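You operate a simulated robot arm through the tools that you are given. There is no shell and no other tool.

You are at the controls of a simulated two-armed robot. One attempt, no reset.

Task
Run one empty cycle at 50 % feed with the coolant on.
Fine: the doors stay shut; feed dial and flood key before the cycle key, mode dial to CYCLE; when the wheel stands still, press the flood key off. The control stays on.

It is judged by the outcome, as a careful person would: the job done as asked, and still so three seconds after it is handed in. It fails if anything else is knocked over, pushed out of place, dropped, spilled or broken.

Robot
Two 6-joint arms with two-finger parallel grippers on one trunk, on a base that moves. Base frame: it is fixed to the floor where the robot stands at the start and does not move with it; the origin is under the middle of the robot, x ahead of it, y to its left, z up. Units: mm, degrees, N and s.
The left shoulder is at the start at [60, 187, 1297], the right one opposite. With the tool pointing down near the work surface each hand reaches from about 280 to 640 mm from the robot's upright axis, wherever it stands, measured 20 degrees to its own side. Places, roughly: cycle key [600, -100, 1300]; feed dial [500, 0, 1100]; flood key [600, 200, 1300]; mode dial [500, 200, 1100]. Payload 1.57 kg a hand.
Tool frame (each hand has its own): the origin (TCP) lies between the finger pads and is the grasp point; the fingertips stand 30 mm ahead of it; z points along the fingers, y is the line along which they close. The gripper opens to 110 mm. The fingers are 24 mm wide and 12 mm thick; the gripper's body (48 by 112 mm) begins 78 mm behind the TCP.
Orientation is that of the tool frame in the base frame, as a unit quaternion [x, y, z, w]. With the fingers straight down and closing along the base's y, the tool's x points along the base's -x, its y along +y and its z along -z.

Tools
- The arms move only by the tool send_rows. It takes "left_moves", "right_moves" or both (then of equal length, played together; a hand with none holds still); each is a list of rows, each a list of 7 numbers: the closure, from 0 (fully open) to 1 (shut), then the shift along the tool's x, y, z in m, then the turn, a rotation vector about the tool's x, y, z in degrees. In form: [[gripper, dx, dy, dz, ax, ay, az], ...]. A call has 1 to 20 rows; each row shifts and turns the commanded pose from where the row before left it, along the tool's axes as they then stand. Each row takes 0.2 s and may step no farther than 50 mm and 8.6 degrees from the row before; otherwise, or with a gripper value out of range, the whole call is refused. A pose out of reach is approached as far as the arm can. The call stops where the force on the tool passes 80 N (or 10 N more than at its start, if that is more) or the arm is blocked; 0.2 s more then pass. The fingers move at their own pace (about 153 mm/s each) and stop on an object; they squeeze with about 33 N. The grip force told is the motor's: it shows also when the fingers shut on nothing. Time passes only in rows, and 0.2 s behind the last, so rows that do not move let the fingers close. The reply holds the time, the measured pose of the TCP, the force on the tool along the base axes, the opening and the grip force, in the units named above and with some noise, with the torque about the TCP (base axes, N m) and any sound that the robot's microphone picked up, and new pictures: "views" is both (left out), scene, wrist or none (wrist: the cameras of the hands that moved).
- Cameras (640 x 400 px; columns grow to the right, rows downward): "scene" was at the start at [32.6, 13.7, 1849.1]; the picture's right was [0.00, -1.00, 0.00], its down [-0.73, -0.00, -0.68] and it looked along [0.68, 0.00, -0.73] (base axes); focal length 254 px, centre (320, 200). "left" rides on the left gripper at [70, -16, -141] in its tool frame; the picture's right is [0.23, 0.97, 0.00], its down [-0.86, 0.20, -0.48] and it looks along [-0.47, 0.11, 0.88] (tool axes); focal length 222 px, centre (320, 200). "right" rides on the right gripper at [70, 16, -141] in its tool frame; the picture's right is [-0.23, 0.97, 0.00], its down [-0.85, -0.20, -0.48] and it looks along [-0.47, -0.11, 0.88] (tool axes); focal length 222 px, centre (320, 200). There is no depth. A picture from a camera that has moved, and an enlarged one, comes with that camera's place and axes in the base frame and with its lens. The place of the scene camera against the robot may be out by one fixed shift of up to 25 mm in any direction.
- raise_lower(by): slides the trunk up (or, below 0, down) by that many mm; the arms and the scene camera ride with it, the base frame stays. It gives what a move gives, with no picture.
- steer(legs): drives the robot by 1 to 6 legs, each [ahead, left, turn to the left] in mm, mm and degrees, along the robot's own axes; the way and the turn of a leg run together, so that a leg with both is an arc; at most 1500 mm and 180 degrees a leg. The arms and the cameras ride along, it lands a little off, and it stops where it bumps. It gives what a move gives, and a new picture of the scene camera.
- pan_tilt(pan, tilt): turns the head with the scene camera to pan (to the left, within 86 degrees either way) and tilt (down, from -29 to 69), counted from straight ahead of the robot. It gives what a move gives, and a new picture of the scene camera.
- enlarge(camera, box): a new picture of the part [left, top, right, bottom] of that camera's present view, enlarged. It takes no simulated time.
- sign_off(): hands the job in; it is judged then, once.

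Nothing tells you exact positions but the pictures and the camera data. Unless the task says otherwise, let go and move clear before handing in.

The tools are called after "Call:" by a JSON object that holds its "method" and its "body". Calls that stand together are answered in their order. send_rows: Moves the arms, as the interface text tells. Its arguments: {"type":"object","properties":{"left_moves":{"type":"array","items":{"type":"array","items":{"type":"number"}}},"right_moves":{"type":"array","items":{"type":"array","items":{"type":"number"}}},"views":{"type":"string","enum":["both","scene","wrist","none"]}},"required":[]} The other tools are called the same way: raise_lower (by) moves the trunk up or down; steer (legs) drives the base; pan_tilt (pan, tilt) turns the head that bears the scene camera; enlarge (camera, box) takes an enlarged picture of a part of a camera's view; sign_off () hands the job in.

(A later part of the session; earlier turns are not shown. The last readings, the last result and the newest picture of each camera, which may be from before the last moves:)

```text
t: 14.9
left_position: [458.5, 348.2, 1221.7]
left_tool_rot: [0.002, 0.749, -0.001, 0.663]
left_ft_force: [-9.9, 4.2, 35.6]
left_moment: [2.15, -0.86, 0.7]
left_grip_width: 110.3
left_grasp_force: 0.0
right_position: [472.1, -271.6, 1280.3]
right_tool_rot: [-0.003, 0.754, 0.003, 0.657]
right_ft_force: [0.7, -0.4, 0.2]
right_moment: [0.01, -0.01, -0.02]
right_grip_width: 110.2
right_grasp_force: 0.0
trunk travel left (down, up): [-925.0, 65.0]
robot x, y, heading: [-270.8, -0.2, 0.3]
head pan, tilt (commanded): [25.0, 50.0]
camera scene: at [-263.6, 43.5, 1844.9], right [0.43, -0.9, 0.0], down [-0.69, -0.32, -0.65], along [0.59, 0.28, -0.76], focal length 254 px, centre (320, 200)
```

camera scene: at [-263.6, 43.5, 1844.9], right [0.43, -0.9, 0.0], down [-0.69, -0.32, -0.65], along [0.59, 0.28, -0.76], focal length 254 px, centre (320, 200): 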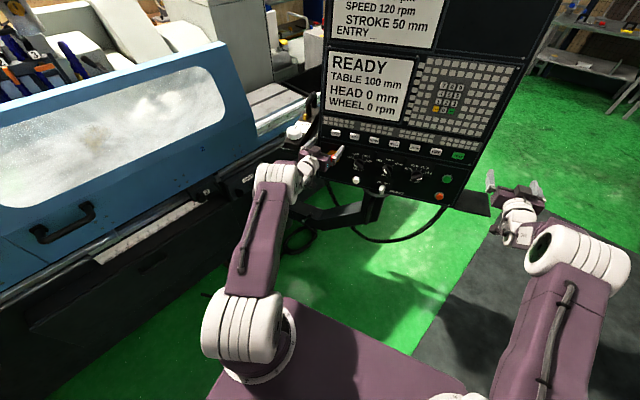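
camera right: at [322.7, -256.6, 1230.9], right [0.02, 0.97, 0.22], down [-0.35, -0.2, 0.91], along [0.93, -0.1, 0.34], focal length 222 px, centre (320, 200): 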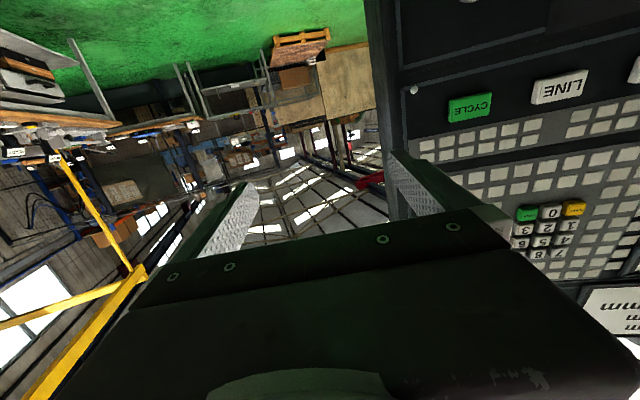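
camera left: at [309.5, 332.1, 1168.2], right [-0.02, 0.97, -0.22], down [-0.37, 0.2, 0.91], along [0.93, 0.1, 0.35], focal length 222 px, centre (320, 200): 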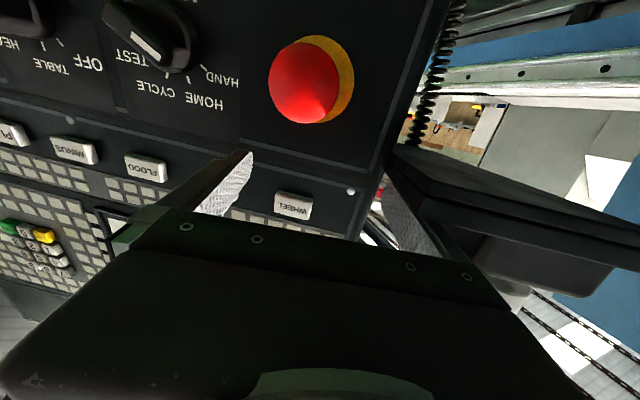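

Call:
{"method": "enlarge", "body": {"camera": "scene", "box": [230, 110, 370, 210]}}

Call:
{"method": "enlarge", "body": {"camera": "scene", "box": [280, 120, 350, 180]}}

Call:
{"method": "enlarge", "body": {"camera": "scene", "box": [470, 160, 640, 280]}}

```text
4.00 times, centred on (300, 160) of scene
camera zoom: at [-263.6, 43.5, 1844.9], right [0.43, -0.9, 0.0], down [-0.69, -0.32, -0.65], along [0.59, 0.28, -0.76], focal length 1014 px, centre (400, 360)
```

zoom: 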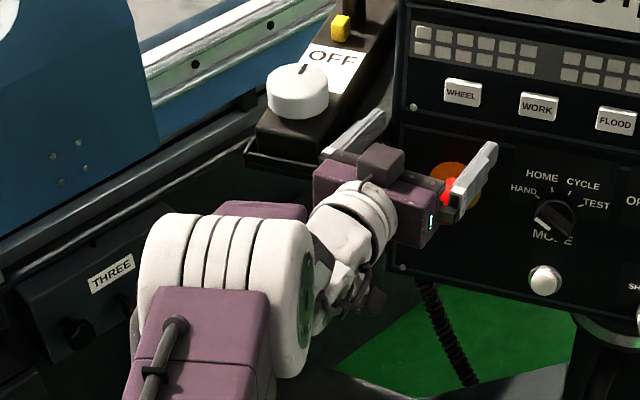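

```text
6.67 times, centred on (315, 150) of scene
camera zoom: at [-263.6, 43.5, 1844.9], right [0.43, -0.9, 0.0], down [-0.69, -0.32, -0.65], along [0.59, 0.28, -0.76], focal length 1690 px, centre (353, 533)
```

zoom: 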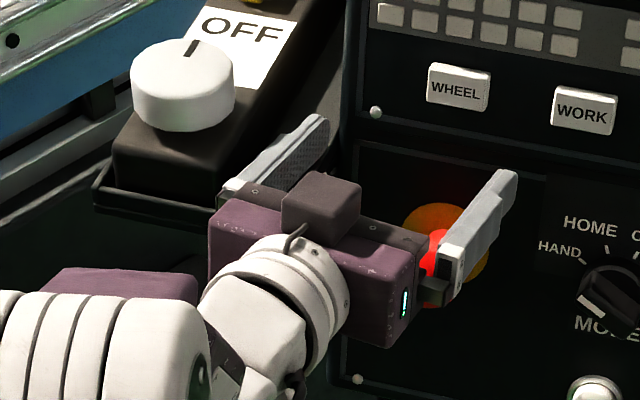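

```text
3.33 times, centred on (555, 220) of scene
camera zoom: at [-263.6, 43.5, 1844.9], right [0.43, -0.9, 0.0], down [-0.69, -0.32, -0.65], along [0.59, 0.28, -0.76], focal length 845 px, centre (-463, 133)
```

zoom: 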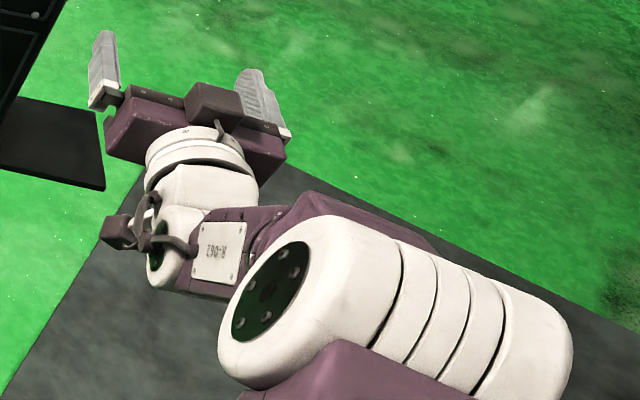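

Call:
{"method": "enlarge", "body": {"camera": "scene", "box": [290, 155, 340, 195]}}

Call:
{"method": "enlarge", "body": {"camera": "scene", "box": [180, 120, 360, 380]}}

Call:
{"method": "enlarge", "body": {"camera": "left", "box": [0, 0, 640, 400]}}

```text
10.00 times, centred on (315, 175) of scene
camera zoom: at [-263.6, 43.5, 1844.9], right [0.43, -0.9, 0.0], down [-0.69, -0.32, -0.65], along [0.59, 0.28, -0.76], focal length 2535 px, centre (370, 450)
```

zoom: 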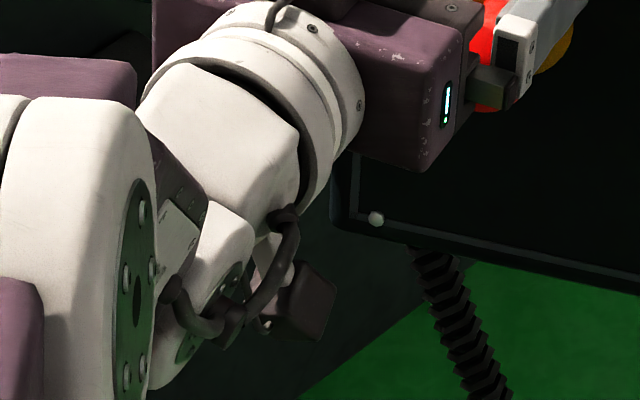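

```text
1.54 times, centred on (270, 250) of scene
camera zoom: at [-263.6, 43.5, 1844.9], right [0.43, -0.9, 0.0], down [-0.69, -0.32, -0.65], along [0.59, 0.28, -0.76], focal length 390 px, centre (397, 123)
```

zoom: 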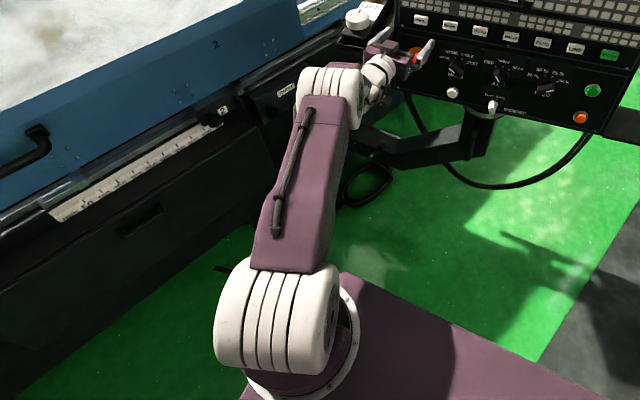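

```text
1.00 times, centred on (320, 200) of left (not enlarged: the box is as wide or as high as the picture)
camera zoom: at [309.6, 332.2, 1168.1], right [-0.02, 0.97, -0.22], down [-0.37, 0.2, 0.91], along [0.93, 0.1, 0.36], focal length 222 px, centre (320, 200)
```

zoom: 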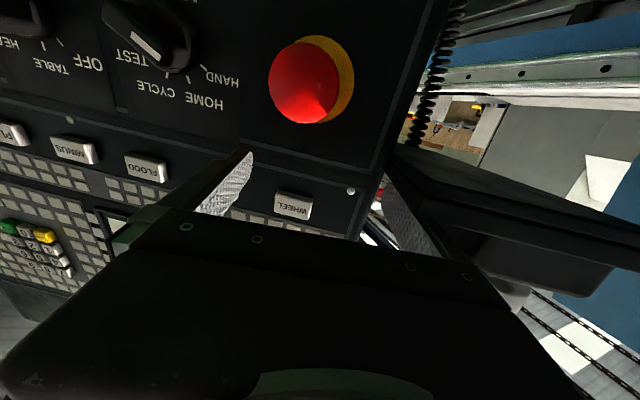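

The box turns out to be well clear (around y≈630), so the left hand's load is not from it. I'll raise the left hand and move it slightly outward, in small steps, and watch whether the force falls.

Call:
{"method": "send_rows", "body": {"left_moves": [[0, -0.01, 0.005, 0, 0, 0, 0], [0, -0.01, 0.005, 0, 0, 0, 0], [0, 0, 0, 0, 0, 0, 0]], "views": "none"}}

```text
t: 15.7
left_position: [470.1, 359.4, 1224.9]
left_tool_rot: [0.0, 0.759, -0.004, 0.652]
left_ft_force: [0.1, 0.1, 0.0]
left_moment: [0.02, 0.0, 0.01]
left_grip_width: 109.9
left_grasp_force: 0.1
right_position: [481.9, -269.9, 1275.8]
right_tool_rot: [-0.004, 0.757, 0.002, 0.654]
right_ft_force: [-0.2, -0.1, 0.2]
right_moment: [0.0, -0.04, 0.01]
right_grip_width: 110.0
right_grasp_force: 0.0
trunk travel left (down, up): [-925.0, 65.0]
robot x, y, heading: [-272.1, -0.4, 0.4]
head pan, tilt (commanded): [25.0, 50.0]
```

The force is gone now. Comparing key positions, I suspect the left finger had caught the hand-wheel box on the pendant's left side and swivelled the pendant a few degrees toward me when I backed up. I'll check its present angle from the original head direction.

Call:
{"method": "pan_tilt", "body": {"pan": 0, "tilt": 46.8}}

Call:
{"method": "enlarge", "body": {"camera": "scene", "box": [150, 100, 400, 240]}}

Call:
{"method": "enlarge", "body": {"camera": "scene", "box": [150, 100, 270, 220]}}

Call:
{"method": "enlarge", "body": {"camera": "left", "box": [0, 0, 640, 400]}}

Call:
{"method": "enlarge", "body": {"camera": "right", "box": [0, 0, 640, 400]}}

```text
t: 16.6
left_position: [470.3, 359.1, 1226.4]
left_tool_rot: [0.0, 0.757, -0.002, 0.653]
left_ft_force: [0.8, -0.2, -0.3]
left_moment: [-0.02, -0.01, 0.02]
left_grip_width: 109.8
left_grasp_force: 0.1
right_position: [481.3, -270.0, 1275.6]
right_tool_rot: [-0.003, 0.756, 0.002, 0.654]
right_ft_force: [0.0, -0.1, 0.1]
right_moment: [0.0, -0.01, 0.05]
right_grip_width: 109.8
right_grasp_force: 0.1
trunk travel left (down, up): [-925.0, 65.0]
robot x, y, heading: [-270.3, 1.9, 0.6]
head pan, tilt (commanded): [0.0, 46.8]
camera scene: at [-240.3, 13.9, 1849.1], right [0.01, -1.0, 0.0], down [-0.73, 0.0, -0.68], along [0.68, 0.0, -0.73], focal length 254 px, centre (320, 200)
```

scene: 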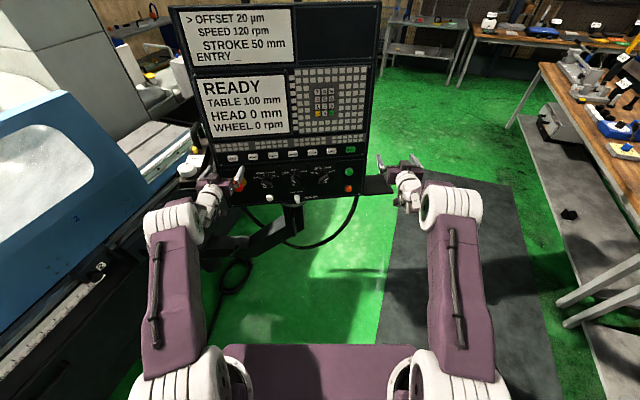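

```text
2.56 times, centred on (275, 170) of scene
camera zoom: at [-240.3, 13.9, 1849.1], right [0.01, -1.0, 0.0], down [-0.73, 0.0, -0.68], along [0.68, 0.0, -0.73], focal length 649 px, centre (435, 277)
```

zoom: 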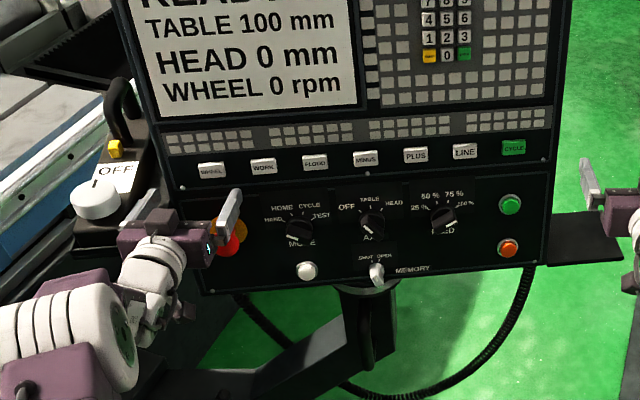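

```text
3.33 times, centred on (210, 160) of scene
camera zoom: at [-240.3, 13.9, 1849.1], right [0.01, -1.0, 0.0], down [-0.73, 0.0, -0.68], along [0.68, 0.0, -0.73], focal length 845 px, centre (687, 333)
```

zoom: 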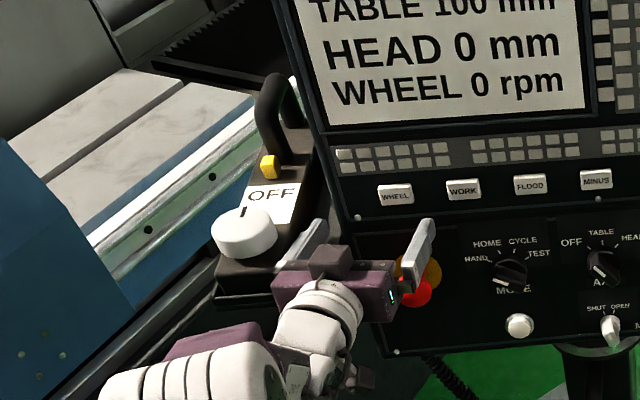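

```text
1.00 times, centred on (320, 200) of left (not enlarged: the box is as wide or as high as the picture)
camera zoom: at [319.0, 342.1, 1178.5], right [-0.03, 0.97, -0.23], down [-0.35, 0.2, 0.92], along [0.94, 0.11, 0.33], focal length 222 px, centre (320, 200)
```

zoom: 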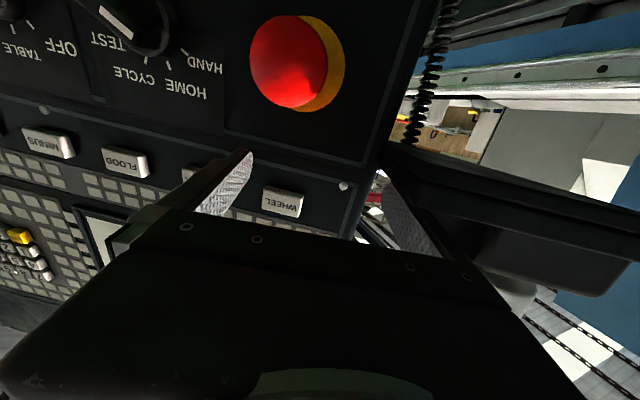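

```text
1.00 times, centred on (320, 200) of right (not enlarged: the box is as wide or as high as the picture)
camera zoom: at [331.0, -254.5, 1226.6], right [0.03, 0.97, 0.22], down [-0.35, -0.2, 0.92], along [0.94, -0.1, 0.33], focal length 222 px, centre (320, 200)
```

zoom: 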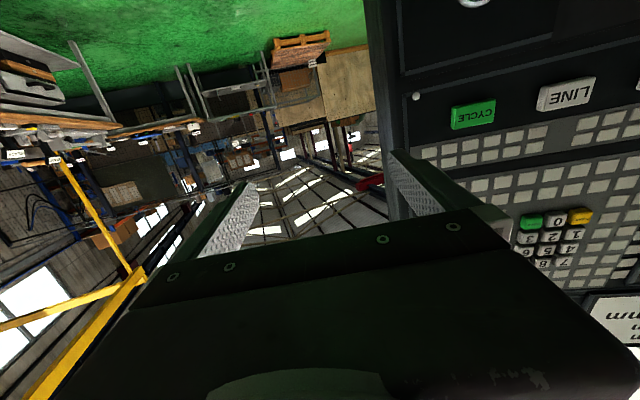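

The pendant has indeed yawed: the key row is at about 8° now, against about 3.7° at the start. First I'll close the left gripper to get its outer finger away from the side shelf. Then I'll move that hand up and inward, and re-measure.

Call:
{"method": "send_rows", "body": {"left_moves": [[0.7, 0, 0, 0, 0, 0, 0], [0.9, -0.01, 0, 0, 0, 0, 0], [1.0, -0.015, -0.01, 0, 0, 0, 0], [1.0, -0.015, -0.01, 0, 0, 0, 0], [1.0, 0, 0, 0, 0, 0, 0]], "views": "both"}}

Call:
{"method": "enlarge", "body": {"camera": "scene", "box": [150, 100, 400, 240]}}

```text
t: 17.8
left_position: [473.6, 339.5, 1266.9]
left_tool_rot: [0.001, 0.757, -0.003, 0.654]
left_ft_force: [-0.1, -1.4, 0.2]
left_moment: [-0.02, 0.01, 0.01]
left_grip_width: 0.2
left_grasp_force: 21.2
right_position: [482.5, -269.6, 1275.6]
right_tool_rot: [-0.004, 0.757, 0.001, 0.653]
right_ft_force: [0.0, -0.1, 0.2]
right_moment: [0.03, 0.03, 0.01]
right_grip_width: 110.2
right_grasp_force: 0.1
trunk travel left (down, up): [-925.0, 65.0]
robot x, y, heading: [-276.2, -1.1, 0.4]
head pan, tilt (commanded): [0.0, 46.8]
camera scene: at [-239.9, 14.4, 1849.2], right [0.0, -1.0, 0.0], down [-0.73, 0.0, -0.68], along [0.68, 0.0, -0.73], focal length 254 px, centre (320, 200)
camera left: at [324.9, 321.8, 1218.1], right [-0.03, 0.97, -0.23], down [-0.35, 0.2, 0.91], along [0.94, 0.11, 0.33], focal length 222 px, centre (320, 200)
```

scene: 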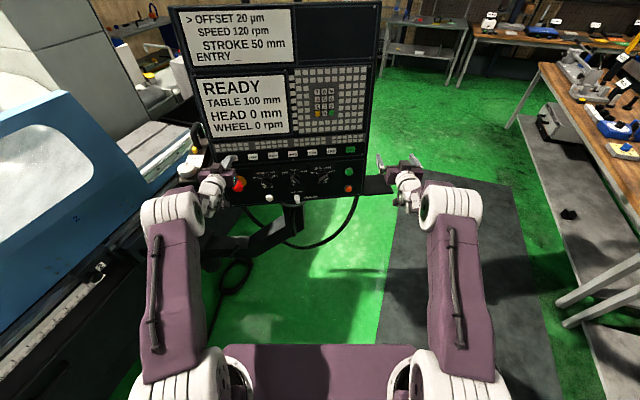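
left: 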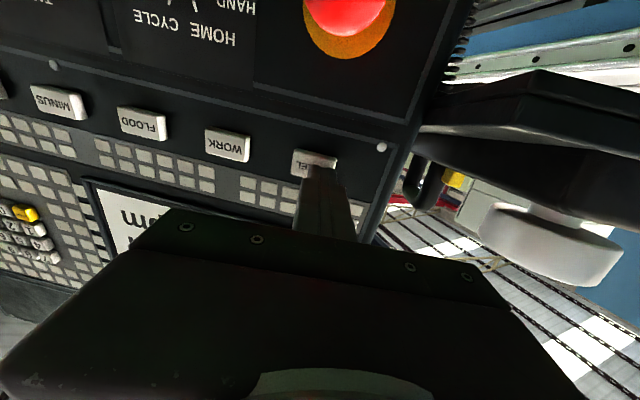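

```text
2.56 times, centred on (275, 170) of scene
camera zoom: at [-239.9, 14.4, 1849.2], right [0.0, -1.0, 0.0], down [-0.73, 0.0, -0.68], along [0.68, 0.0, -0.73], focal length 649 px, centre (435, 277)
```

zoom: 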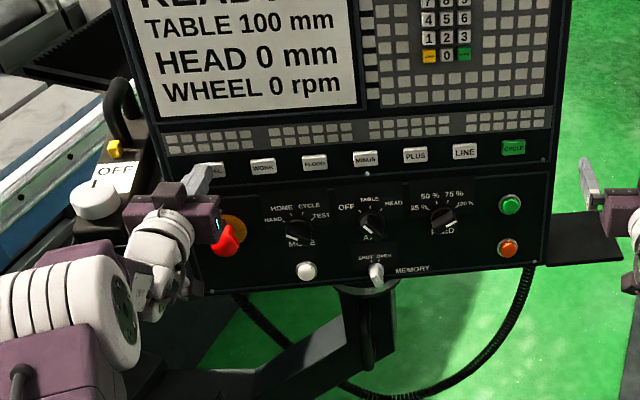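

The pendant stays where it is (it has friction): FLOOD is now near (533, 179, 1258) against about (566, 186, 1257) at the start. I'll nudge the pendant back by pressing its blank strip between the WHEEL key and the E-stop with closed fingers. First I'll line the left hand up in front of that spot.

Call:
{"method": "send_rows", "body": {"left_moves": [[1, 0.0139, 0, -0.0017, 0, 0, 0], [1, 0.0139, 0, -0.0017, 0, 0, 0], [1, 0.0139, 0, -0.0017, 0, 0, 0], [1, 0.0139, 0, -0.0017, 0, 0, 0]], "views": "both"}}

Call:
{"method": "enlarge", "body": {"camera": "left", "box": [180, 0, 460, 220]}}

Call:
{"method": "enlarge", "body": {"camera": "scene", "box": [170, 130, 270, 220]}}

```text
t: 18.8
left_position: [457.4, 341.9, 1212.5]
left_tool_rot: [-0.001, 0.757, -0.002, 0.653]
left_ft_force: [0.3, -0.3, -0.4]
left_moment: [-0.01, 0.01, 0.0]
left_grip_width: 0.1
left_grasp_force: 21.4
right_position: [481.0, -270.1, 1275.6]
right_tool_rot: [-0.003, 0.757, 0.001, 0.654]
right_ft_force: [-0.2, 0.5, 0.4]
right_moment: [-0.01, 0.01, 0.0]
right_grip_width: 110.1
right_grasp_force: 0.0
trunk travel left (down, up): [-925.0, 65.0]
robot x, y, heading: [-274.1, 0.3, 0.2]
head pan, tilt (commanded): [0.0, 46.8]
camera scene: at [-239.5, 14.5, 1849.2], right [0.0, -1.0, 0.0], down [-0.73, 0.0, -0.68], along [0.68, 0.0, -0.73], focal length 254 px, centre (320, 200)
camera left: at [309.1, 323.1, 1163.9], right [-0.03, 0.97, -0.23], down [-0.35, 0.2, 0.91], along [0.94, 0.11, 0.33], focal length 222 px, centre (320, 200)
```

scene: 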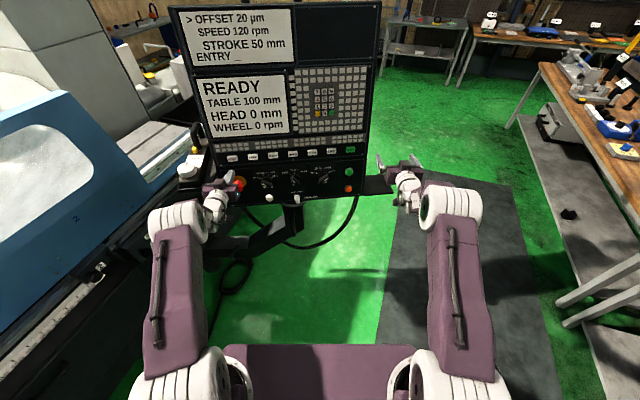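
left: 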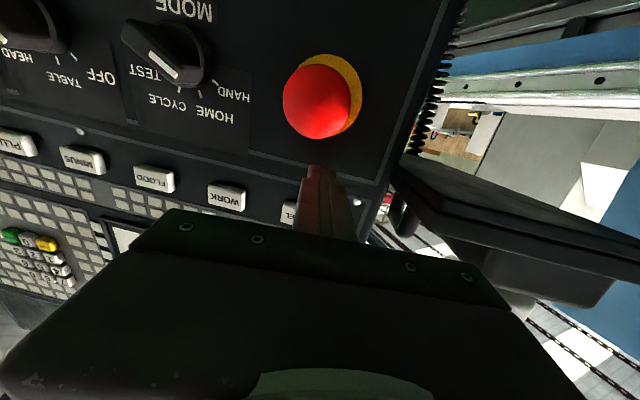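

```text
1.82 times, centred on (320, 110) of left
camera zoom: at [309.1, 323.1, 1163.9], right [-0.03, 0.97, -0.23], down [-0.35, 0.2, 0.91], along [0.94, 0.11, 0.33], focal length 404 px, centre (320, 364)
```

zoom: 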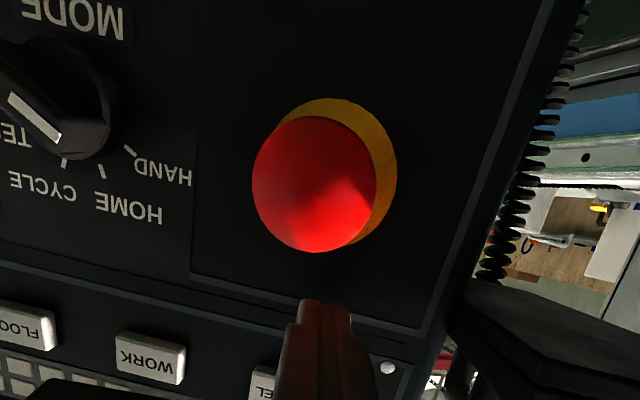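

```text
4.44 times, centred on (220, 175) of scene
camera zoom: at [-239.5, 14.5, 1849.2], right [0.0, -1.0, 0.0], down [-0.73, 0.0, -0.68], along [0.68, 0.0, -0.73], focal length 1127 px, centre (764, 311)
```

zoom: 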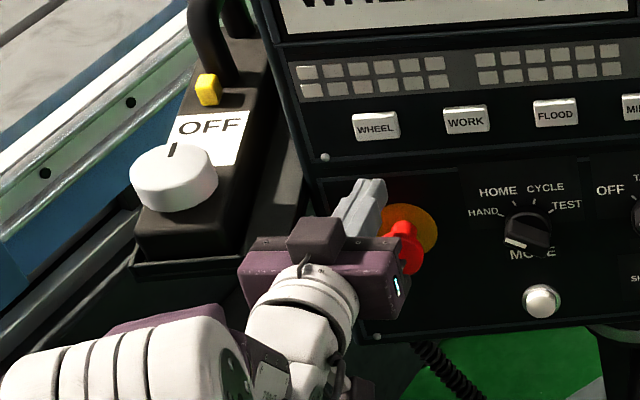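

The closed fingers are lined up between the E-stop (top edge near z≈1178) and the WHEEL key, with about 20 mm clear on both sides. I'll advance in 3 mm steps until I feel the panel.

Call:
{"method": "send_rows", "body": {"left_moves": [[1, -0.0004, 0, 0.003, 0, 0, 0], [1, -0.0004, 0, 0.003, 0, 0, 0], [1, -0.0004, 0, 0.003, 0, 0, 0], [1, -0.0004, 0, 0.003, 0, 0, 0], [1, -0.0004, 0, 0.003, 0, 0, 0], [1, -0.0004, 0, 0.003, 0, 0, 0], [1, -0.0004, 0, 0.003, 0, 0, 0], [1, -0.0004, 0, 0.003, 0, 0, 0]], "views": "wrist"}}

```text
t: 20.6
left_position: [477.0, 340.6, 1212.8]
left_tool_rot: [-0.001, 0.757, -0.002, 0.653]
left_ft_force: [-21.5, -2.6, -6.3]
left_moment: [-0.08, 0.47, 0.15]
left_grip_width: 0.0
left_grasp_force: 21.3
right_position: [475.5, -269.5, 1277.3]
right_tool_rot: [-0.003, 0.755, 0.001, 0.655]
right_ft_force: [0.0, 0.8, 0.3]
right_moment: [-0.02, 0.01, 0.02]
right_grip_width: 110.1
right_grasp_force: 0.0
trunk travel left (down, up): [-925.0, 65.0]
robot x, y, heading: [-273.3, 1.3, 0.4]
head pan, tilt (commanded): [0.0, 46.8]
camera left: at [327.1, 323.0, 1163.9], right [-0.03, 0.97, -0.23], down [-0.35, 0.2, 0.92], along [0.94, 0.11, 0.33], focal length 222 px, centre (320, 200)
```

left: 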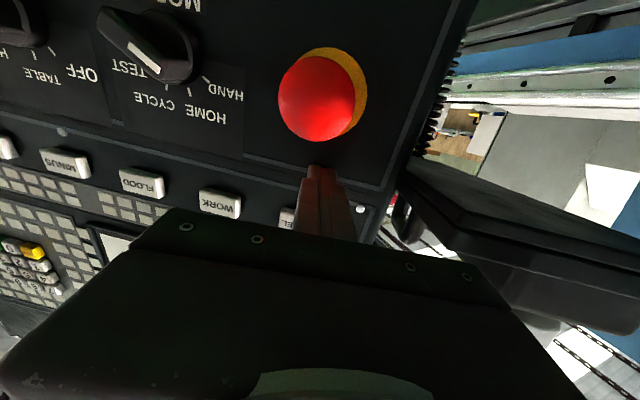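

Contact at 21 N. I'll keep pushing gently and check whether the pendant yields.

Call:
{"method": "send_rows", "body": {"left_moves": [[1, -0.0004, 0, 0.003, 0, 0, 0], [1, -0.0004, 0, 0.003, 0, 0, 0], [1, -0.0004, 0, 0.003, 0, 0, 0], [1, -0.0004, 0, 0.003, 0, 0, 0], [1, -0.0004, 0, 0.003, 0, 0, 0], [1, -0.0004, 0, 0.003, 0, 0, 0]], "views": "both"}}

Call:
{"method": "enlarge", "body": {"camera": "scene", "box": [150, 100, 400, 240]}}

```text
t: 22.0
left_position: [498.2, 336.3, 1214.4]
left_tool_rot: [0.001, 0.757, -0.002, 0.654]
left_ft_force: [-17.5, -9.8, -9.7]
left_moment: [-0.28, 0.58, -0.08]
left_grip_width: 0.0
left_grasp_force: 21.8
right_position: [478.3, -272.3, 1276.4]
right_tool_rot: [-0.003, 0.756, 0.002, 0.655]
right_ft_force: [0.7, -0.6, 0.1]
right_moment: [-0.01, 0.02, 0.0]
right_grip_width: 109.8
right_grasp_force: 0.1
trunk travel left (down, up): [-925.0, 65.0]
robot x, y, heading: [-270.3, 0.4, 0.4]
head pan, tilt (commanded): [0.0, 46.8]
camera scene: at [-243.5, 11.9, 1849.2], right [0.0, -1.0, 0.0], down [-0.73, 0.0, -0.69], along [0.69, 0.0, -0.73], focal length 254 px, centre (320, 200)
camera left: at [348.8, 319.9, 1164.4], right [-0.03, 0.97, -0.23], down [-0.35, 0.2, 0.91], along [0.94, 0.1, 0.33], focal length 222 px, centre (320, 200)
```

scene: 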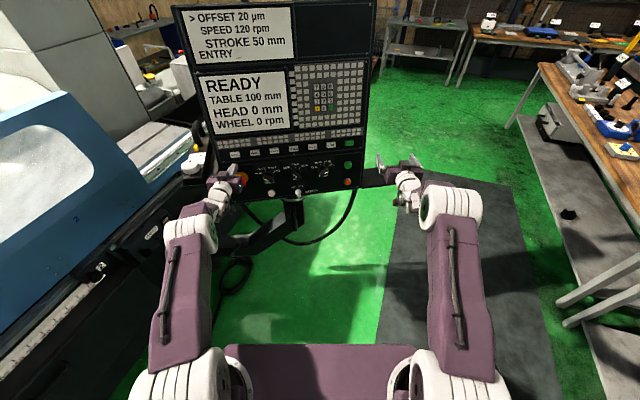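
left: 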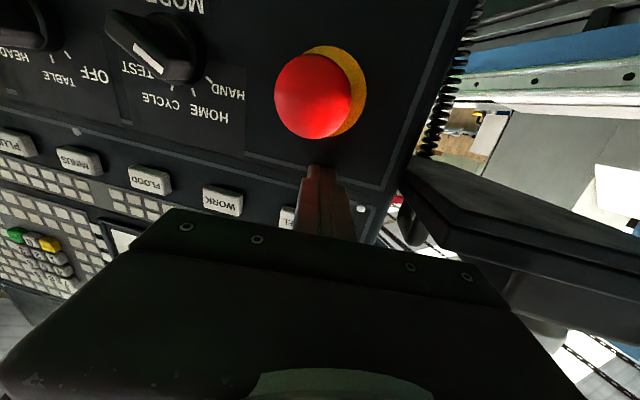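

```text
2.56 times, centred on (275, 170) of scene
camera zoom: at [-243.5, 11.9, 1849.2], right [0.0, -1.0, 0.0], down [-0.73, 0.0, -0.69], along [0.69, 0.0, -0.73], focal length 649 px, centre (435, 277)
```

zoom: 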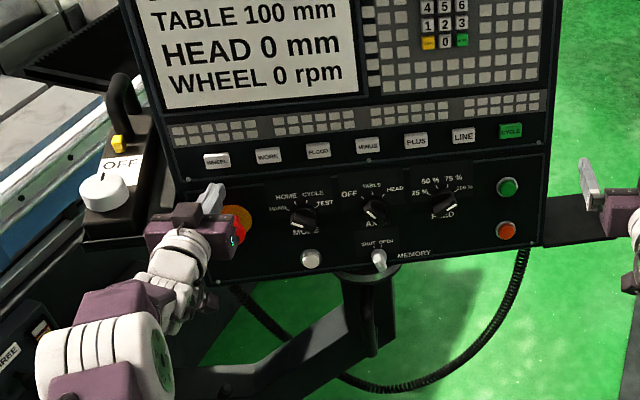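

The push moved the pendant, but mostly by swinging its boom: FLOOD is back near x≈565, while the yaw is now about 11° against 3.6° originally. I'll release contact, then look at the boom and the right-hand shelf before deciding how to turn it back.

Call:
{"method": "send_rows", "body": {"left_moves": [[1, 0.001, 0, -0.01, 0, 0, 0], [1, 0.001, 0, -0.01, 0, 0, 0], [1, 0.001, 0, -0.01, 0, 0, 0]], "views": "wrist"}}

Call:
{"method": "pan_tilt", "body": {"pan": 15, "tilt": 62}}

Call:
{"method": "enlarge", "body": {"camera": "scene", "box": [180, 40, 420, 200]}}

```text
t: 22.8
left_position: [469.6, 338.7, 1213.0]
left_tool_rot: [0.0, 0.756, -0.002, 0.654]
left_ft_force: [0.3, 0.7, 0.6]
left_moment: [0.04, -0.02, -0.02]
left_grip_width: 0.0
left_grasp_force: 21.3
right_position: [481.3, -270.2, 1276.7]
right_tool_rot: [-0.004, 0.756, 0.002, 0.654]
right_ft_force: [-1.1, -0.1, -0.7]
right_moment: [-0.01, 0.01, 0.0]
right_grip_width: 110.1
right_grasp_force: 0.0
trunk travel left (down, up): [-925.0, 65.0]
robot x, y, heading: [-272.7, 2.0, 0.2]
head pan, tilt (commanded): [0.0, 46.8]
camera left: at [320.1, 321.9, 1165.1], right [-0.03, 0.97, -0.23], down [-0.35, 0.2, 0.91], along [0.94, 0.11, 0.33], focal length 222 px, centre (320, 200)
```

left: 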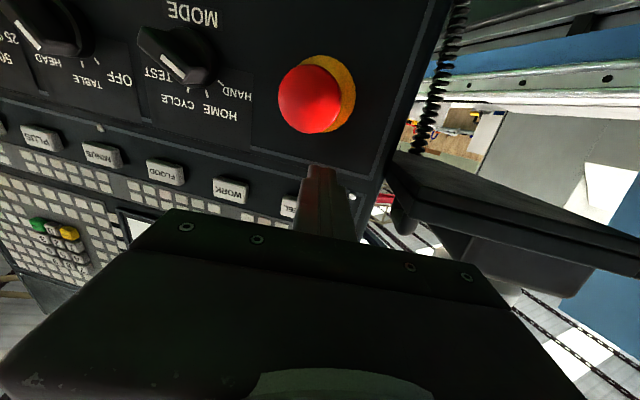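

```text
t: 23.5
left_position: [470.8, 340.0, 1212.5]
left_tool_rot: [0.001, 0.757, -0.003, 0.654]
left_ft_force: [0.6, -0.7, 0.8]
left_moment: [0.0, -0.01, 0.04]
left_grip_width: 0.0
left_grasp_force: 21.6
right_position: [480.4, -269.3, 1275.4]
right_tool_rot: [-0.002, 0.757, 0.0, 0.653]
right_ft_force: [-0.7, -0.1, -0.3]
right_moment: [-0.03, 0.0, -0.02]
right_grip_width: 110.1
right_grasp_force: 0.0
trunk travel left (down, up): [-925.0, 65.0]
robot x, y, heading: [-272.0, -4.9, 0.2]
head pan, tilt (commanded): [15.0, 62.0]
camera scene: at [-257.1, 31.0, 1830.0], right [0.26, -0.96, 0.0], down [-0.85, -0.23, -0.47], along [0.45, 0.12, -0.88], focal length 254 px, centre (320, 200)
```

scene: 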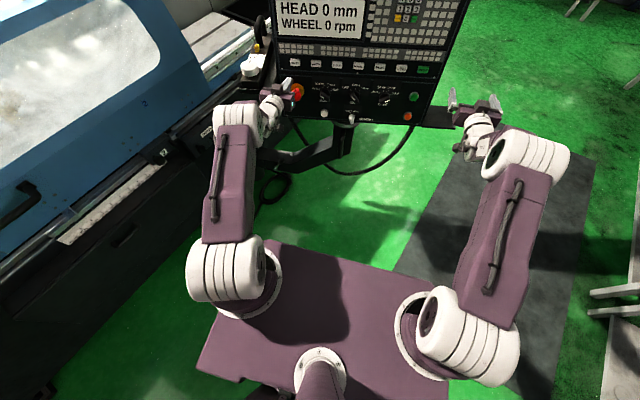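

```text
2.50 times, centred on (300, 120) of scene
camera zoom: at [-257.1, 31.0, 1830.0], right [0.26, -0.96, 0.0], down [-0.85, -0.23, -0.47], along [0.45, 0.12, -0.88], focal length 634 px, centre (370, 400)
```

zoom: 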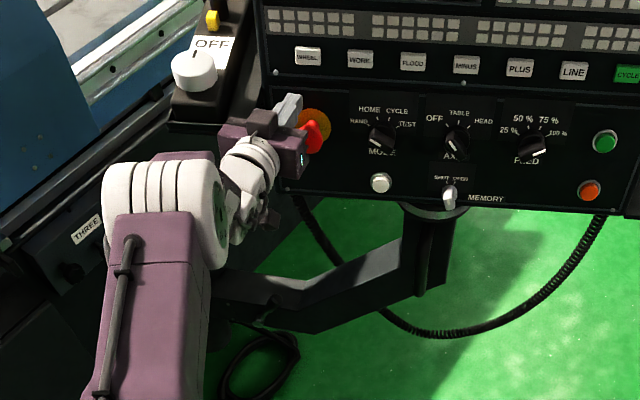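

The pendant stays put after release, at FLOOD ≈ (565, 177) with yaw about 11°. The clean fix is two-handed: the left hand acts as a stop on the left side while the right hand grips the front edge of the right shelf (about z≈1040) and draws it back. For reach I'll pull both hands back, then lower the trunk.

Call:
{"method": "send_rows", "body": {"left_moves": [[1, 0.004, 0, -0.0272, 0, 0, 0], [1, 0.004, 0, -0.0272, 0, 0, 0], [1, -0.0297, 0, -0.0044, 0, 0, 0], [1, -0.0297, 0, -0.0044, 0, 0, 0], [1, -0.0297, 0, -0.0044, 0, 0, 0], [1, -0.0297, 0, -0.0044, 0, 0, 0]], "right_moves": [[0.4, 0.0, 0, -0.01, 0, 0, 0], [0.4, 0.0, 0, -0.01, 0, 0, 0], [0.4, 0.0, 0, 0, 0, 0, 0], [0.4, 0.0, 0, 0, 0, 0, 0], [0.4, 0.0, 0, 0, 0, 0, 0], [0.4, 0.0, 0, 0, 0, 0, 0]], "views": "scene"}}

```text
t: 24.9
left_position: [414.8, 338.0, 1333.0]
left_tool_rot: [0.0, 0.757, -0.003, 0.653]
left_ft_force: [-0.1, -0.4, -0.2]
left_moment: [-0.01, 0.01, 0.03]
left_grip_width: 0.2
left_grasp_force: 21.4
right_position: [462.8, -273.4, 1279.3]
right_tool_rot: [-0.003, 0.757, 0.001, 0.654]
right_ft_force: [0.4, 0.2, 0.7]
right_moment: [0.01, 0.01, -0.01]
right_grip_width: 66.4
right_grasp_force: 0.0
right hand out of reach, approached as far as the arm can: row 2
trunk travel left (down, up): [-925.0, 65.0]
robot x, y, heading: [-273.7, 1.7, 0.2]
head pan, tilt (commanded): [15.0, 62.0]
camera scene: at [-258.2, 30.1, 1829.9], right [0.26, -0.96, 0.0], down [-0.85, -0.23, -0.47], along [0.45, 0.12, -0.88], focal length 254 px, centre (320, 200)
```

scene: 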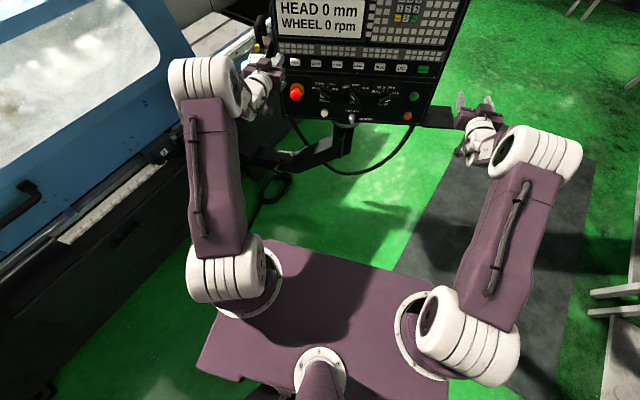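

Right hand is at its near limit, so I'll keep the base where it is and only lower the trunk. I'll raise the left hand a little more first so it stays clear of the E-stop.

Call:
{"method": "send_rows", "body": {"left_moves": [[1, -0.0297, 0, -0.0044, 0, 0, 0], [1, -0.0297, 0, -0.0044, 0, 0, 0]], "views": "none"}}

Call:
{"method": "raise_lower", "body": {"by": -150}}

Call:
{"method": "pan_tilt", "body": {"pan": 0, "tilt": 40}}

Call:
{"method": "enlarge", "body": {"camera": "right", "box": [0, 0, 640, 400]}}

Call:
{"method": "enlarge", "body": {"camera": "left", "box": [0, 0, 640, 400]}}

```text
t: 25.5
left_position: [413.5, 339.2, 1393.6]
left_tool_rot: [-0.001, 0.757, -0.002, 0.654]
left_ft_force: [0.3, -0.1, 0.0]
left_moment: [-0.02, 0.0, -0.01]
left_grip_width: 0.1
left_grasp_force: 21.5
right_position: [461.9, -274.2, 1278.7]
right_tool_rot: [-0.004, 0.756, 0.002, 0.654]
right_ft_force: [-0.3, 0.0, -0.2]
right_moment: [-0.02, 0.01, 0.01]
right_grip_width: 66.2
right_grasp_force: 0.1
trunk travel left (down, up): [-925.0, 65.0]
robot x, y, heading: [-270.6, -1.5, 0.3]
head pan, tilt (commanded): [15.0, 62.0]
```

```text
t: 27.3
left_position: [414.6, 339.9, 1242.9]
left_tool_rot: [0.0, 0.757, -0.003, 0.653]
left_ft_force: [0.8, 0.5, -0.1]
left_moment: [-0.04, -0.02, 0.01]
left_grip_width: 0.0
left_grasp_force: 20.9
right_position: [463.6, -272.5, 1128.2]
right_tool_rot: [-0.004, 0.757, 0.002, 0.654]
right_ft_force: [-0.5, 0.6, -0.1]
right_moment: [0.03, 0.03, -0.05]
right_grip_width: 66.1
right_grasp_force: 0.0
trunk travel left (down, up): [-775.0, 215.0]
robot x, y, heading: [-273.3, 0.7, 0.2]
head pan, tilt (commanded): [15.0, 62.0]
```

```text
t: 28.1
left_position: [416.2, 339.7, 1242.4]
left_tool_rot: [-0.001, 0.757, -0.002, 0.654]
left_ft_force: [0.0, -0.2, 0.4]
left_moment: [0.02, 0.01, 0.01]
left_grip_width: 0.0
left_grasp_force: 20.8
right_position: [462.8, -272.5, 1127.9]
right_tool_rot: [-0.004, 0.757, 0.002, 0.654]
right_ft_force: [-0.5, -0.1, 0.1]
right_moment: [0.0, 0.05, 0.0]
right_grip_width: 65.8
right_grasp_force: 0.1
trunk travel left (down, up): [-775.0, 215.0]
robot x, y, heading: [-271.8, -0.7, 0.3]
head pan, tilt (commanded): [0.0, 40.0]
camera scene: at [-234.6, 14.3, 1708.9], right [0.0, -1.0, 0.0], down [-0.64, 0.0, -0.77], along [0.77, 0.0, -0.64], focal length 254 px, centre (320, 200)
```

scene: 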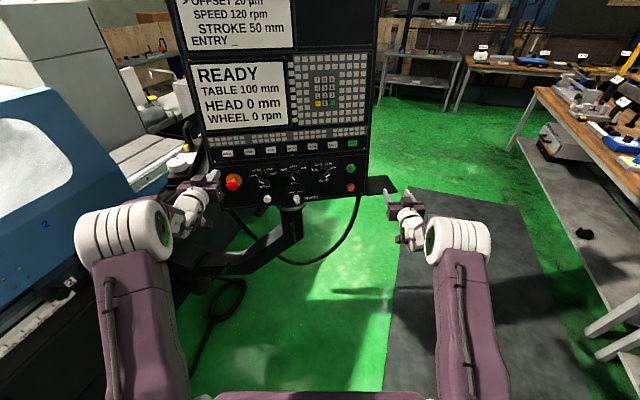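

```text
1.00 times, centred on (320, 200) of right (not enlarged: the box is as wide or as high as the picture)
camera zoom: at [312.6, -256.6, 1079.5], right [0.03, 0.97, 0.22], down [-0.35, -0.2, 0.92], along [0.94, -0.1, 0.33], focal length 222 px, centre (320, 200)
```

zoom: 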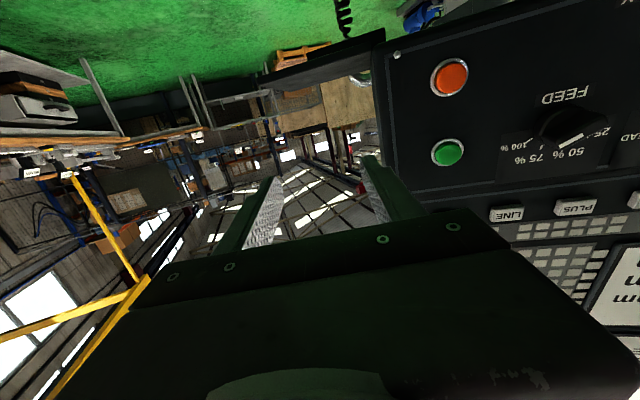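

```text
1.00 times, centred on (320, 200) of left (not enlarged: the box is as wide or as high as the picture)
camera zoom: at [265.6, 323.0, 1193.9], right [-0.03, 0.97, -0.23], down [-0.35, 0.2, 0.92], along [0.94, 0.11, 0.33], focal length 222 px, centre (320, 200)
```

zoom: 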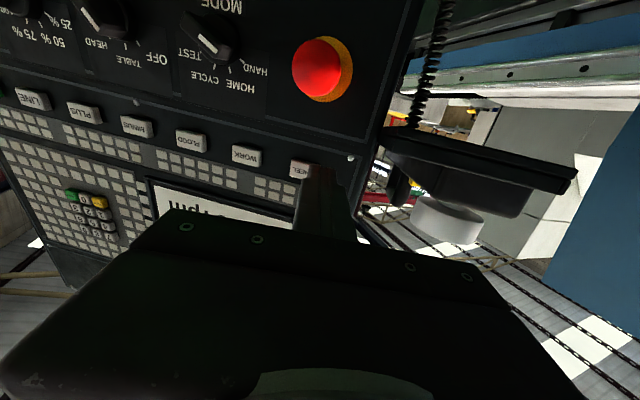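

The right shelf sits lower than I thought, around z≈1010–1040. I'll roll the right hand by −90° so its fingers close vertically with the camera on the free side, and bring it level.

Call:
{"method": "send_rows", "body": {"right_moves": [[0.4, 0, 0, 0, 0, 0, -8.5], [0.4, 0, 0, 0, 0, 0, -8.5], [0.4, 0, 0, 0, 0, 0, -8.5], [0.4, 0, 0, 0, 0, 0, -8.5], [0.4, 0, 0, 0, 0, 0, -8.5], [0.4, 0, 0, 0, 0, 0, -8.5], [0.4, 0, 0, 0, 0, 0, -8.5], [0.4, 0, 0, 0, 0, 0, -8.5], [0.4, 0, 0, 0, 0, 0, -8.5], [0.4, 0, 0, 0, 0, 0, -8.5], [0.4, 0, 0, 0, 0, 0, -5.0], [0.4, 0, 0, 0, 8.3, 0, 0]], "views": "both"}}

```text
t: 30.8
left_position: [416.3, 340.1, 1243.2]
left_tool_rot: [-0.001, 0.757, -0.002, 0.653]
left_ft_force: [0.1, -0.6, -0.4]
left_moment: [0.0, -0.03, 0.04]
left_grip_width: 0.1
left_grasp_force: 20.8
right_position: [547.9, -311.7, 1155.1]
right_tool_rot: [0.539, -0.536, 0.458, -0.46]
right_ft_force: [-0.6, 0.2, 0.2]
right_moment: [0.01, 0.0, -0.03]
right_grip_width: 66.2
right_grasp_force: 0.0
right hand out of reach, approached as far as the arm can: row 1, 2, 3, 4, 5, 10, 11, 12
trunk travel left (down, up): [-775.0, 215.0]
robot x, y, heading: [-274.6, 0.9, 0.2]
head pan, tilt (commanded): [0.0, 40.0]
camera scene: at [-234.6, 14.3, 1708.9], right [0.0, -1.0, 0.0], down [-0.64, 0.0, -0.77], along [0.77, 0.0, -0.64], focal length 254 px, centre (320, 200)
camera right: at [407.1, -381.5, 1161.5], right [-0.15, 0.22, -0.96], down [-0.45, 0.85, 0.27], along [0.88, 0.47, -0.03], focal length 222 px, centre (320, 200)
```

scene: 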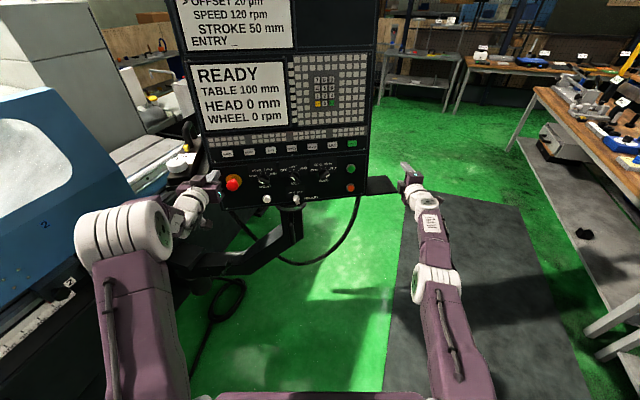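
right: 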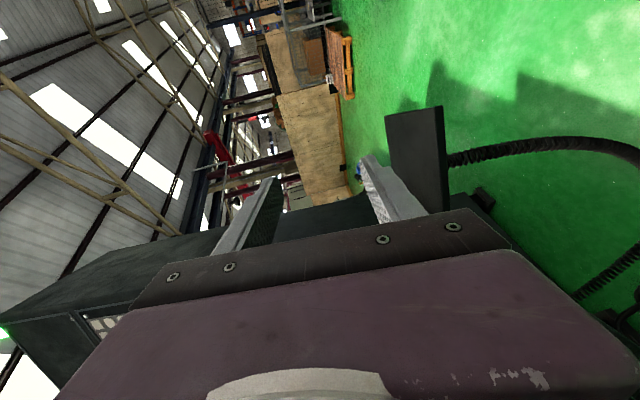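

The right hand rolled and can now see the shelf: its front edge is at about x≈605–613, z≈1018. I'll level the hand and lower it in front of that edge.

Call:
{"method": "send_rows", "body": {"right_moves": [[0.4, -0.004, 0.03, 0.005, 4.5, 0, 0], [0.4, -0.004, 0.03, 0.0, 4.5, 0, 0], [0.4, -0.004, 0.03, 0, 0, 0, 0], [0.4, -0.004, 0.03, 0, 0, 0, 0], [0.4, -0.004, 0.018, 0, 0, 0, 0]], "views": "both"}}

```text
t: 31.9
left_position: [415.7, 340.8, 1242.3]
left_tool_rot: [0.0, 0.756, -0.002, 0.654]
left_ft_force: [0.4, -0.4, 0.2]
left_moment: [0.02, 0.02, 0.03]
left_grip_width: 0.0
left_grasp_force: 21.4
right_position: [554.6, -285.2, 1135.7]
right_tool_rot: [-0.537, 0.546, -0.454, 0.456]
right_ft_force: [0.4, -0.3, -0.2]
right_moment: [0.0, -0.06, -0.02]
right_grip_width: 66.1
right_grasp_force: 0.0
right hand out of reach, approached as far as the arm can: row 1, 2, 3, 4, 5
trunk travel left (down, up): [-775.0, 215.0]
robot x, y, heading: [-275.1, 3.7, 0.3]
head pan, tilt (commanded): [0.0, 40.0]
camera scene: at [-234.6, 14.5, 1708.9], right [0.0, -1.0, 0.0], down [-0.64, 0.0, -0.77], along [0.77, 0.0, -0.64], focal length 254 px, centre (320, 200)
camera right: at [409.9, -352.8, 1142.9], right [-0.17, 0.24, -0.96], down [-0.43, 0.86, 0.29], along [0.89, 0.46, -0.04], focal length 222 px, centre (320, 200)
```

scene: 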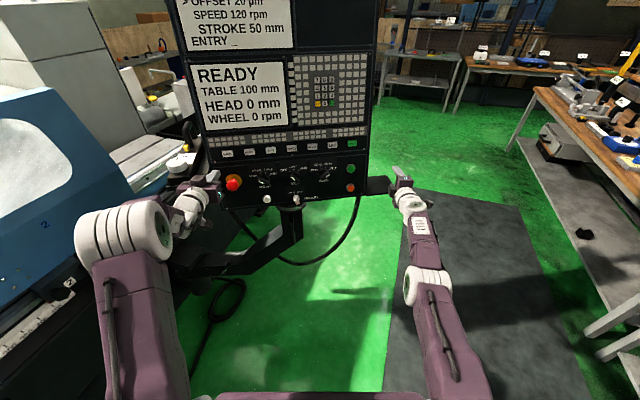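
right: 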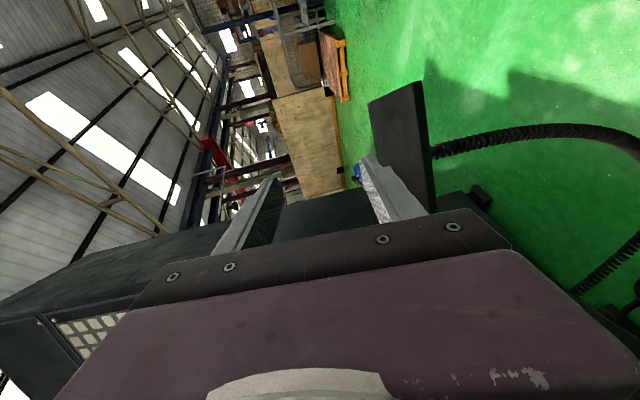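

The right wrist can't bend level with the hand this low relative to its shoulder. Lowering the trunk further will make the forearms flatter. I'll raise the hands while the trunk goes down, in two stages.

Call:
{"method": "send_rows", "body": {"left_moves": [[1, -0.0247, 0, -0.00365, 0, 0, 0], [1, -0.0247, 0, -0.00365, 0, 0, 0], [1, -0.0247, 0, -0.00365, 0, 0, 0], [1, -0.0247, 0, -0.00365, 0, 0, 0]], "right_moves": [[0.4, 0, -0.0247, -0.004, 0, 0, 0], [0.4, 0, -0.0247, -0.004, 0, 0, 0], [0.4, 0, -0.0247, -0.004, 0, 0, 0], [0.4, 0, -0.0247, -0.004, 0, 0, 0]], "views": "none"}}

Call:
{"method": "raise_lower", "body": {"by": -100}}

Call:
{"method": "send_rows", "body": {"left_moves": [[1, -0.0247, 0, -0.00365, 0, 0, 0], [1, -0.0247, 0, -0.00365, 0, 0, 0], [1, -0.0247, 0, -0.00365, 0, 0, 0], [1, -0.0247, 0, -0.00365, 0, 0, 0]], "right_moves": [[0.4, 0, -0.0247, -0.004, 0, 0, 0], [0.4, 0, -0.0247, -0.004, 0, 0, 0], [0.4, 0, -0.0247, -0.004, 0, 0, 0], [0.4, 0, -0.0247, -0.004, 0, 0, 0]], "views": "none"}}

Call:
{"method": "raise_lower", "body": {"by": -100}}

```text
t: 33.0
left_position: [413.7, 340.1, 1343.1]
left_tool_rot: [-0.001, 0.757, -0.001, 0.653]
left_ft_force: [-0.1, 0.1, -0.2]
left_moment: [-0.01, -0.01, 0.02]
left_grip_width: 0.1
left_grasp_force: 21.1
right_position: [555.3, -287.7, 1235.2]
right_tool_rot: [-0.533, 0.54, -0.459, 0.461]
right_ft_force: [0.1, -0.1, -0.2]
right_moment: [-0.02, 0.04, 0.02]
right_grip_width: 65.9
right_grasp_force: 0.0
right hand out of reach, approached as far as the arm can: row 1
trunk travel left (down, up): [-775.0, 215.0]
robot x, y, heading: [-270.6, -0.5, 0.1]
head pan, tilt (commanded): [0.0, 40.0]
```

```text
t: 34.3
left_position: [415.7, 339.7, 1243.0]
left_tool_rot: [-0.001, 0.757, -0.002, 0.653]
left_ft_force: [-0.5, -0.2, -0.8]
left_moment: [0.02, 0.01, 0.01]
left_grip_width: 0.0
left_grasp_force: 21.0
right_position: [557.9, -287.2, 1135.8]
right_tool_rot: [-0.534, 0.54, -0.459, 0.461]
right_ft_force: [-0.4, 0.1, 0.5]
right_moment: [0.0, 0.01, 0.01]
right_grip_width: 66.3
right_grasp_force: 0.1
trunk travel left (down, up): [-675.0, 315.0]
robot x, y, heading: [-272.7, 0.7, 0.5]
head pan, tilt (commanded): [0.0, 40.0]
```

```text
t: 35.3
left_position: [414.8, 343.3, 1344.5]
left_tool_rot: [-0.001, 0.756, -0.002, 0.654]
left_ft_force: [0.3, 0.2, 0.5]
left_moment: [-0.02, -0.02, -0.01]
left_grip_width: 0.0
left_grasp_force: 21.7
right_position: [544.3, -294.6, 1229.9]
right_tool_rot: [-0.533, 0.54, -0.46, 0.461]
right_ft_force: [0.1, -0.3, -0.9]
right_moment: [-0.02, 0.01, 0.04]
right_grip_width: 66.1
right_grasp_force: 0.0
right hand out of reach, approached as far as the arm can: row 3, 4
trunk travel left (down, up): [-675.0, 315.0]
robot x, y, heading: [-270.3, 2.0, 0.3]
head pan, tilt (commanded): [0.0, 40.0]
```

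```text
t: 36.6
left_position: [415.7, 340.9, 1243.2]
left_tool_rot: [0.0, 0.757, -0.002, 0.653]
left_ft_force: [-1.3, -0.3, 0.0]
left_moment: [0.03, 0.02, -0.03]
left_grip_width: 0.1
left_grasp_force: 21.4
right_position: [544.3, -295.6, 1129.1]
right_tool_rot: [-0.533, 0.54, -0.459, 0.462]
right_ft_force: [0.5, 1.0, 0.1]
right_moment: [0.04, 0.01, 0.0]
right_grip_width: 65.9
right_grasp_force: 0.1
trunk travel left (down, up): [-575.0, 415.0]
robot x, y, heading: [-272.6, -0.0, 0.0]
head pan, tilt (commanded): [0.0, 40.0]
```

Now the shoulders are low enough. I'll pull the left hand back 100 mm and bring the right hand to the shelf's level. Then I'll drive forward 100 mm.

Call:
{"method": "send_rows", "body": {"left_moves": [[1, 0.00365, 0, -0.0247, 0, 0, 0], [1, 0.00365, 0, -0.0247, 0, 0, 0], [1, 0.00365, 0, -0.0247, 0, 0, 0], [1, 0.00365, 0, -0.0247, 0, 0, 0], [1, 0, 0, 0, 0, 0, 0], [1, 0, 0, 0, 0, 0, 0]], "right_moves": [[0.4, -0.0015, 0.0308, -0.0179, 0, 0, 0], [0.4, -0.0015, 0.0308, -0.0179, 0, 0, 0], [0.4, -0.0015, 0.0308, -0.0179, 0, 0, 0], [0.4, -0.0015, 0.0308, -0.0179, 0, 0, 0], [0.4, 0, 0, 0, 4.3, 0, 0], [0.4, 0, 0, 0, 4.3, 0, 0]], "views": "scene"}}

```text
t: 38.0
left_position: [317.0, 340.0, 1245.7]
left_tool_rot: [0.0, 0.757, -0.002, 0.653]
left_ft_force: [-0.4, -0.6, 0.4]
left_moment: [0.0, -0.03, 0.02]
left_grip_width: 0.0
left_grasp_force: 21.0
right_position: [554.3, -308.0, 1032.7]
right_tool_rot: [-0.507, 0.518, -0.487, 0.487]
right_ft_force: [-0.3, -0.1, -0.1]
right_moment: [0.0, 0.0, -0.01]
right_grip_width: 66.3
right_grasp_force: 0.1
right hand out of reach, approached as far as the arm can: row 1, 2, 3, 4, 6
trunk travel left (down, up): [-575.0, 415.0]
robot x, y, heading: [-273.5, 2.4, 0.0]
head pan, tilt (commanded): [0.0, 40.0]
camera scene: at [-235.1, 14.1, 1509.0], right [0.0, -1.0, 0.0], down [-0.64, 0.0, -0.77], along [0.77, 0.0, -0.64], focal length 254 px, centre (320, 200)
```

scene: 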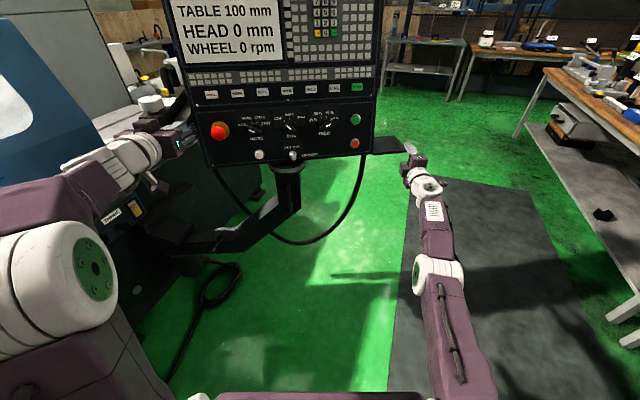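

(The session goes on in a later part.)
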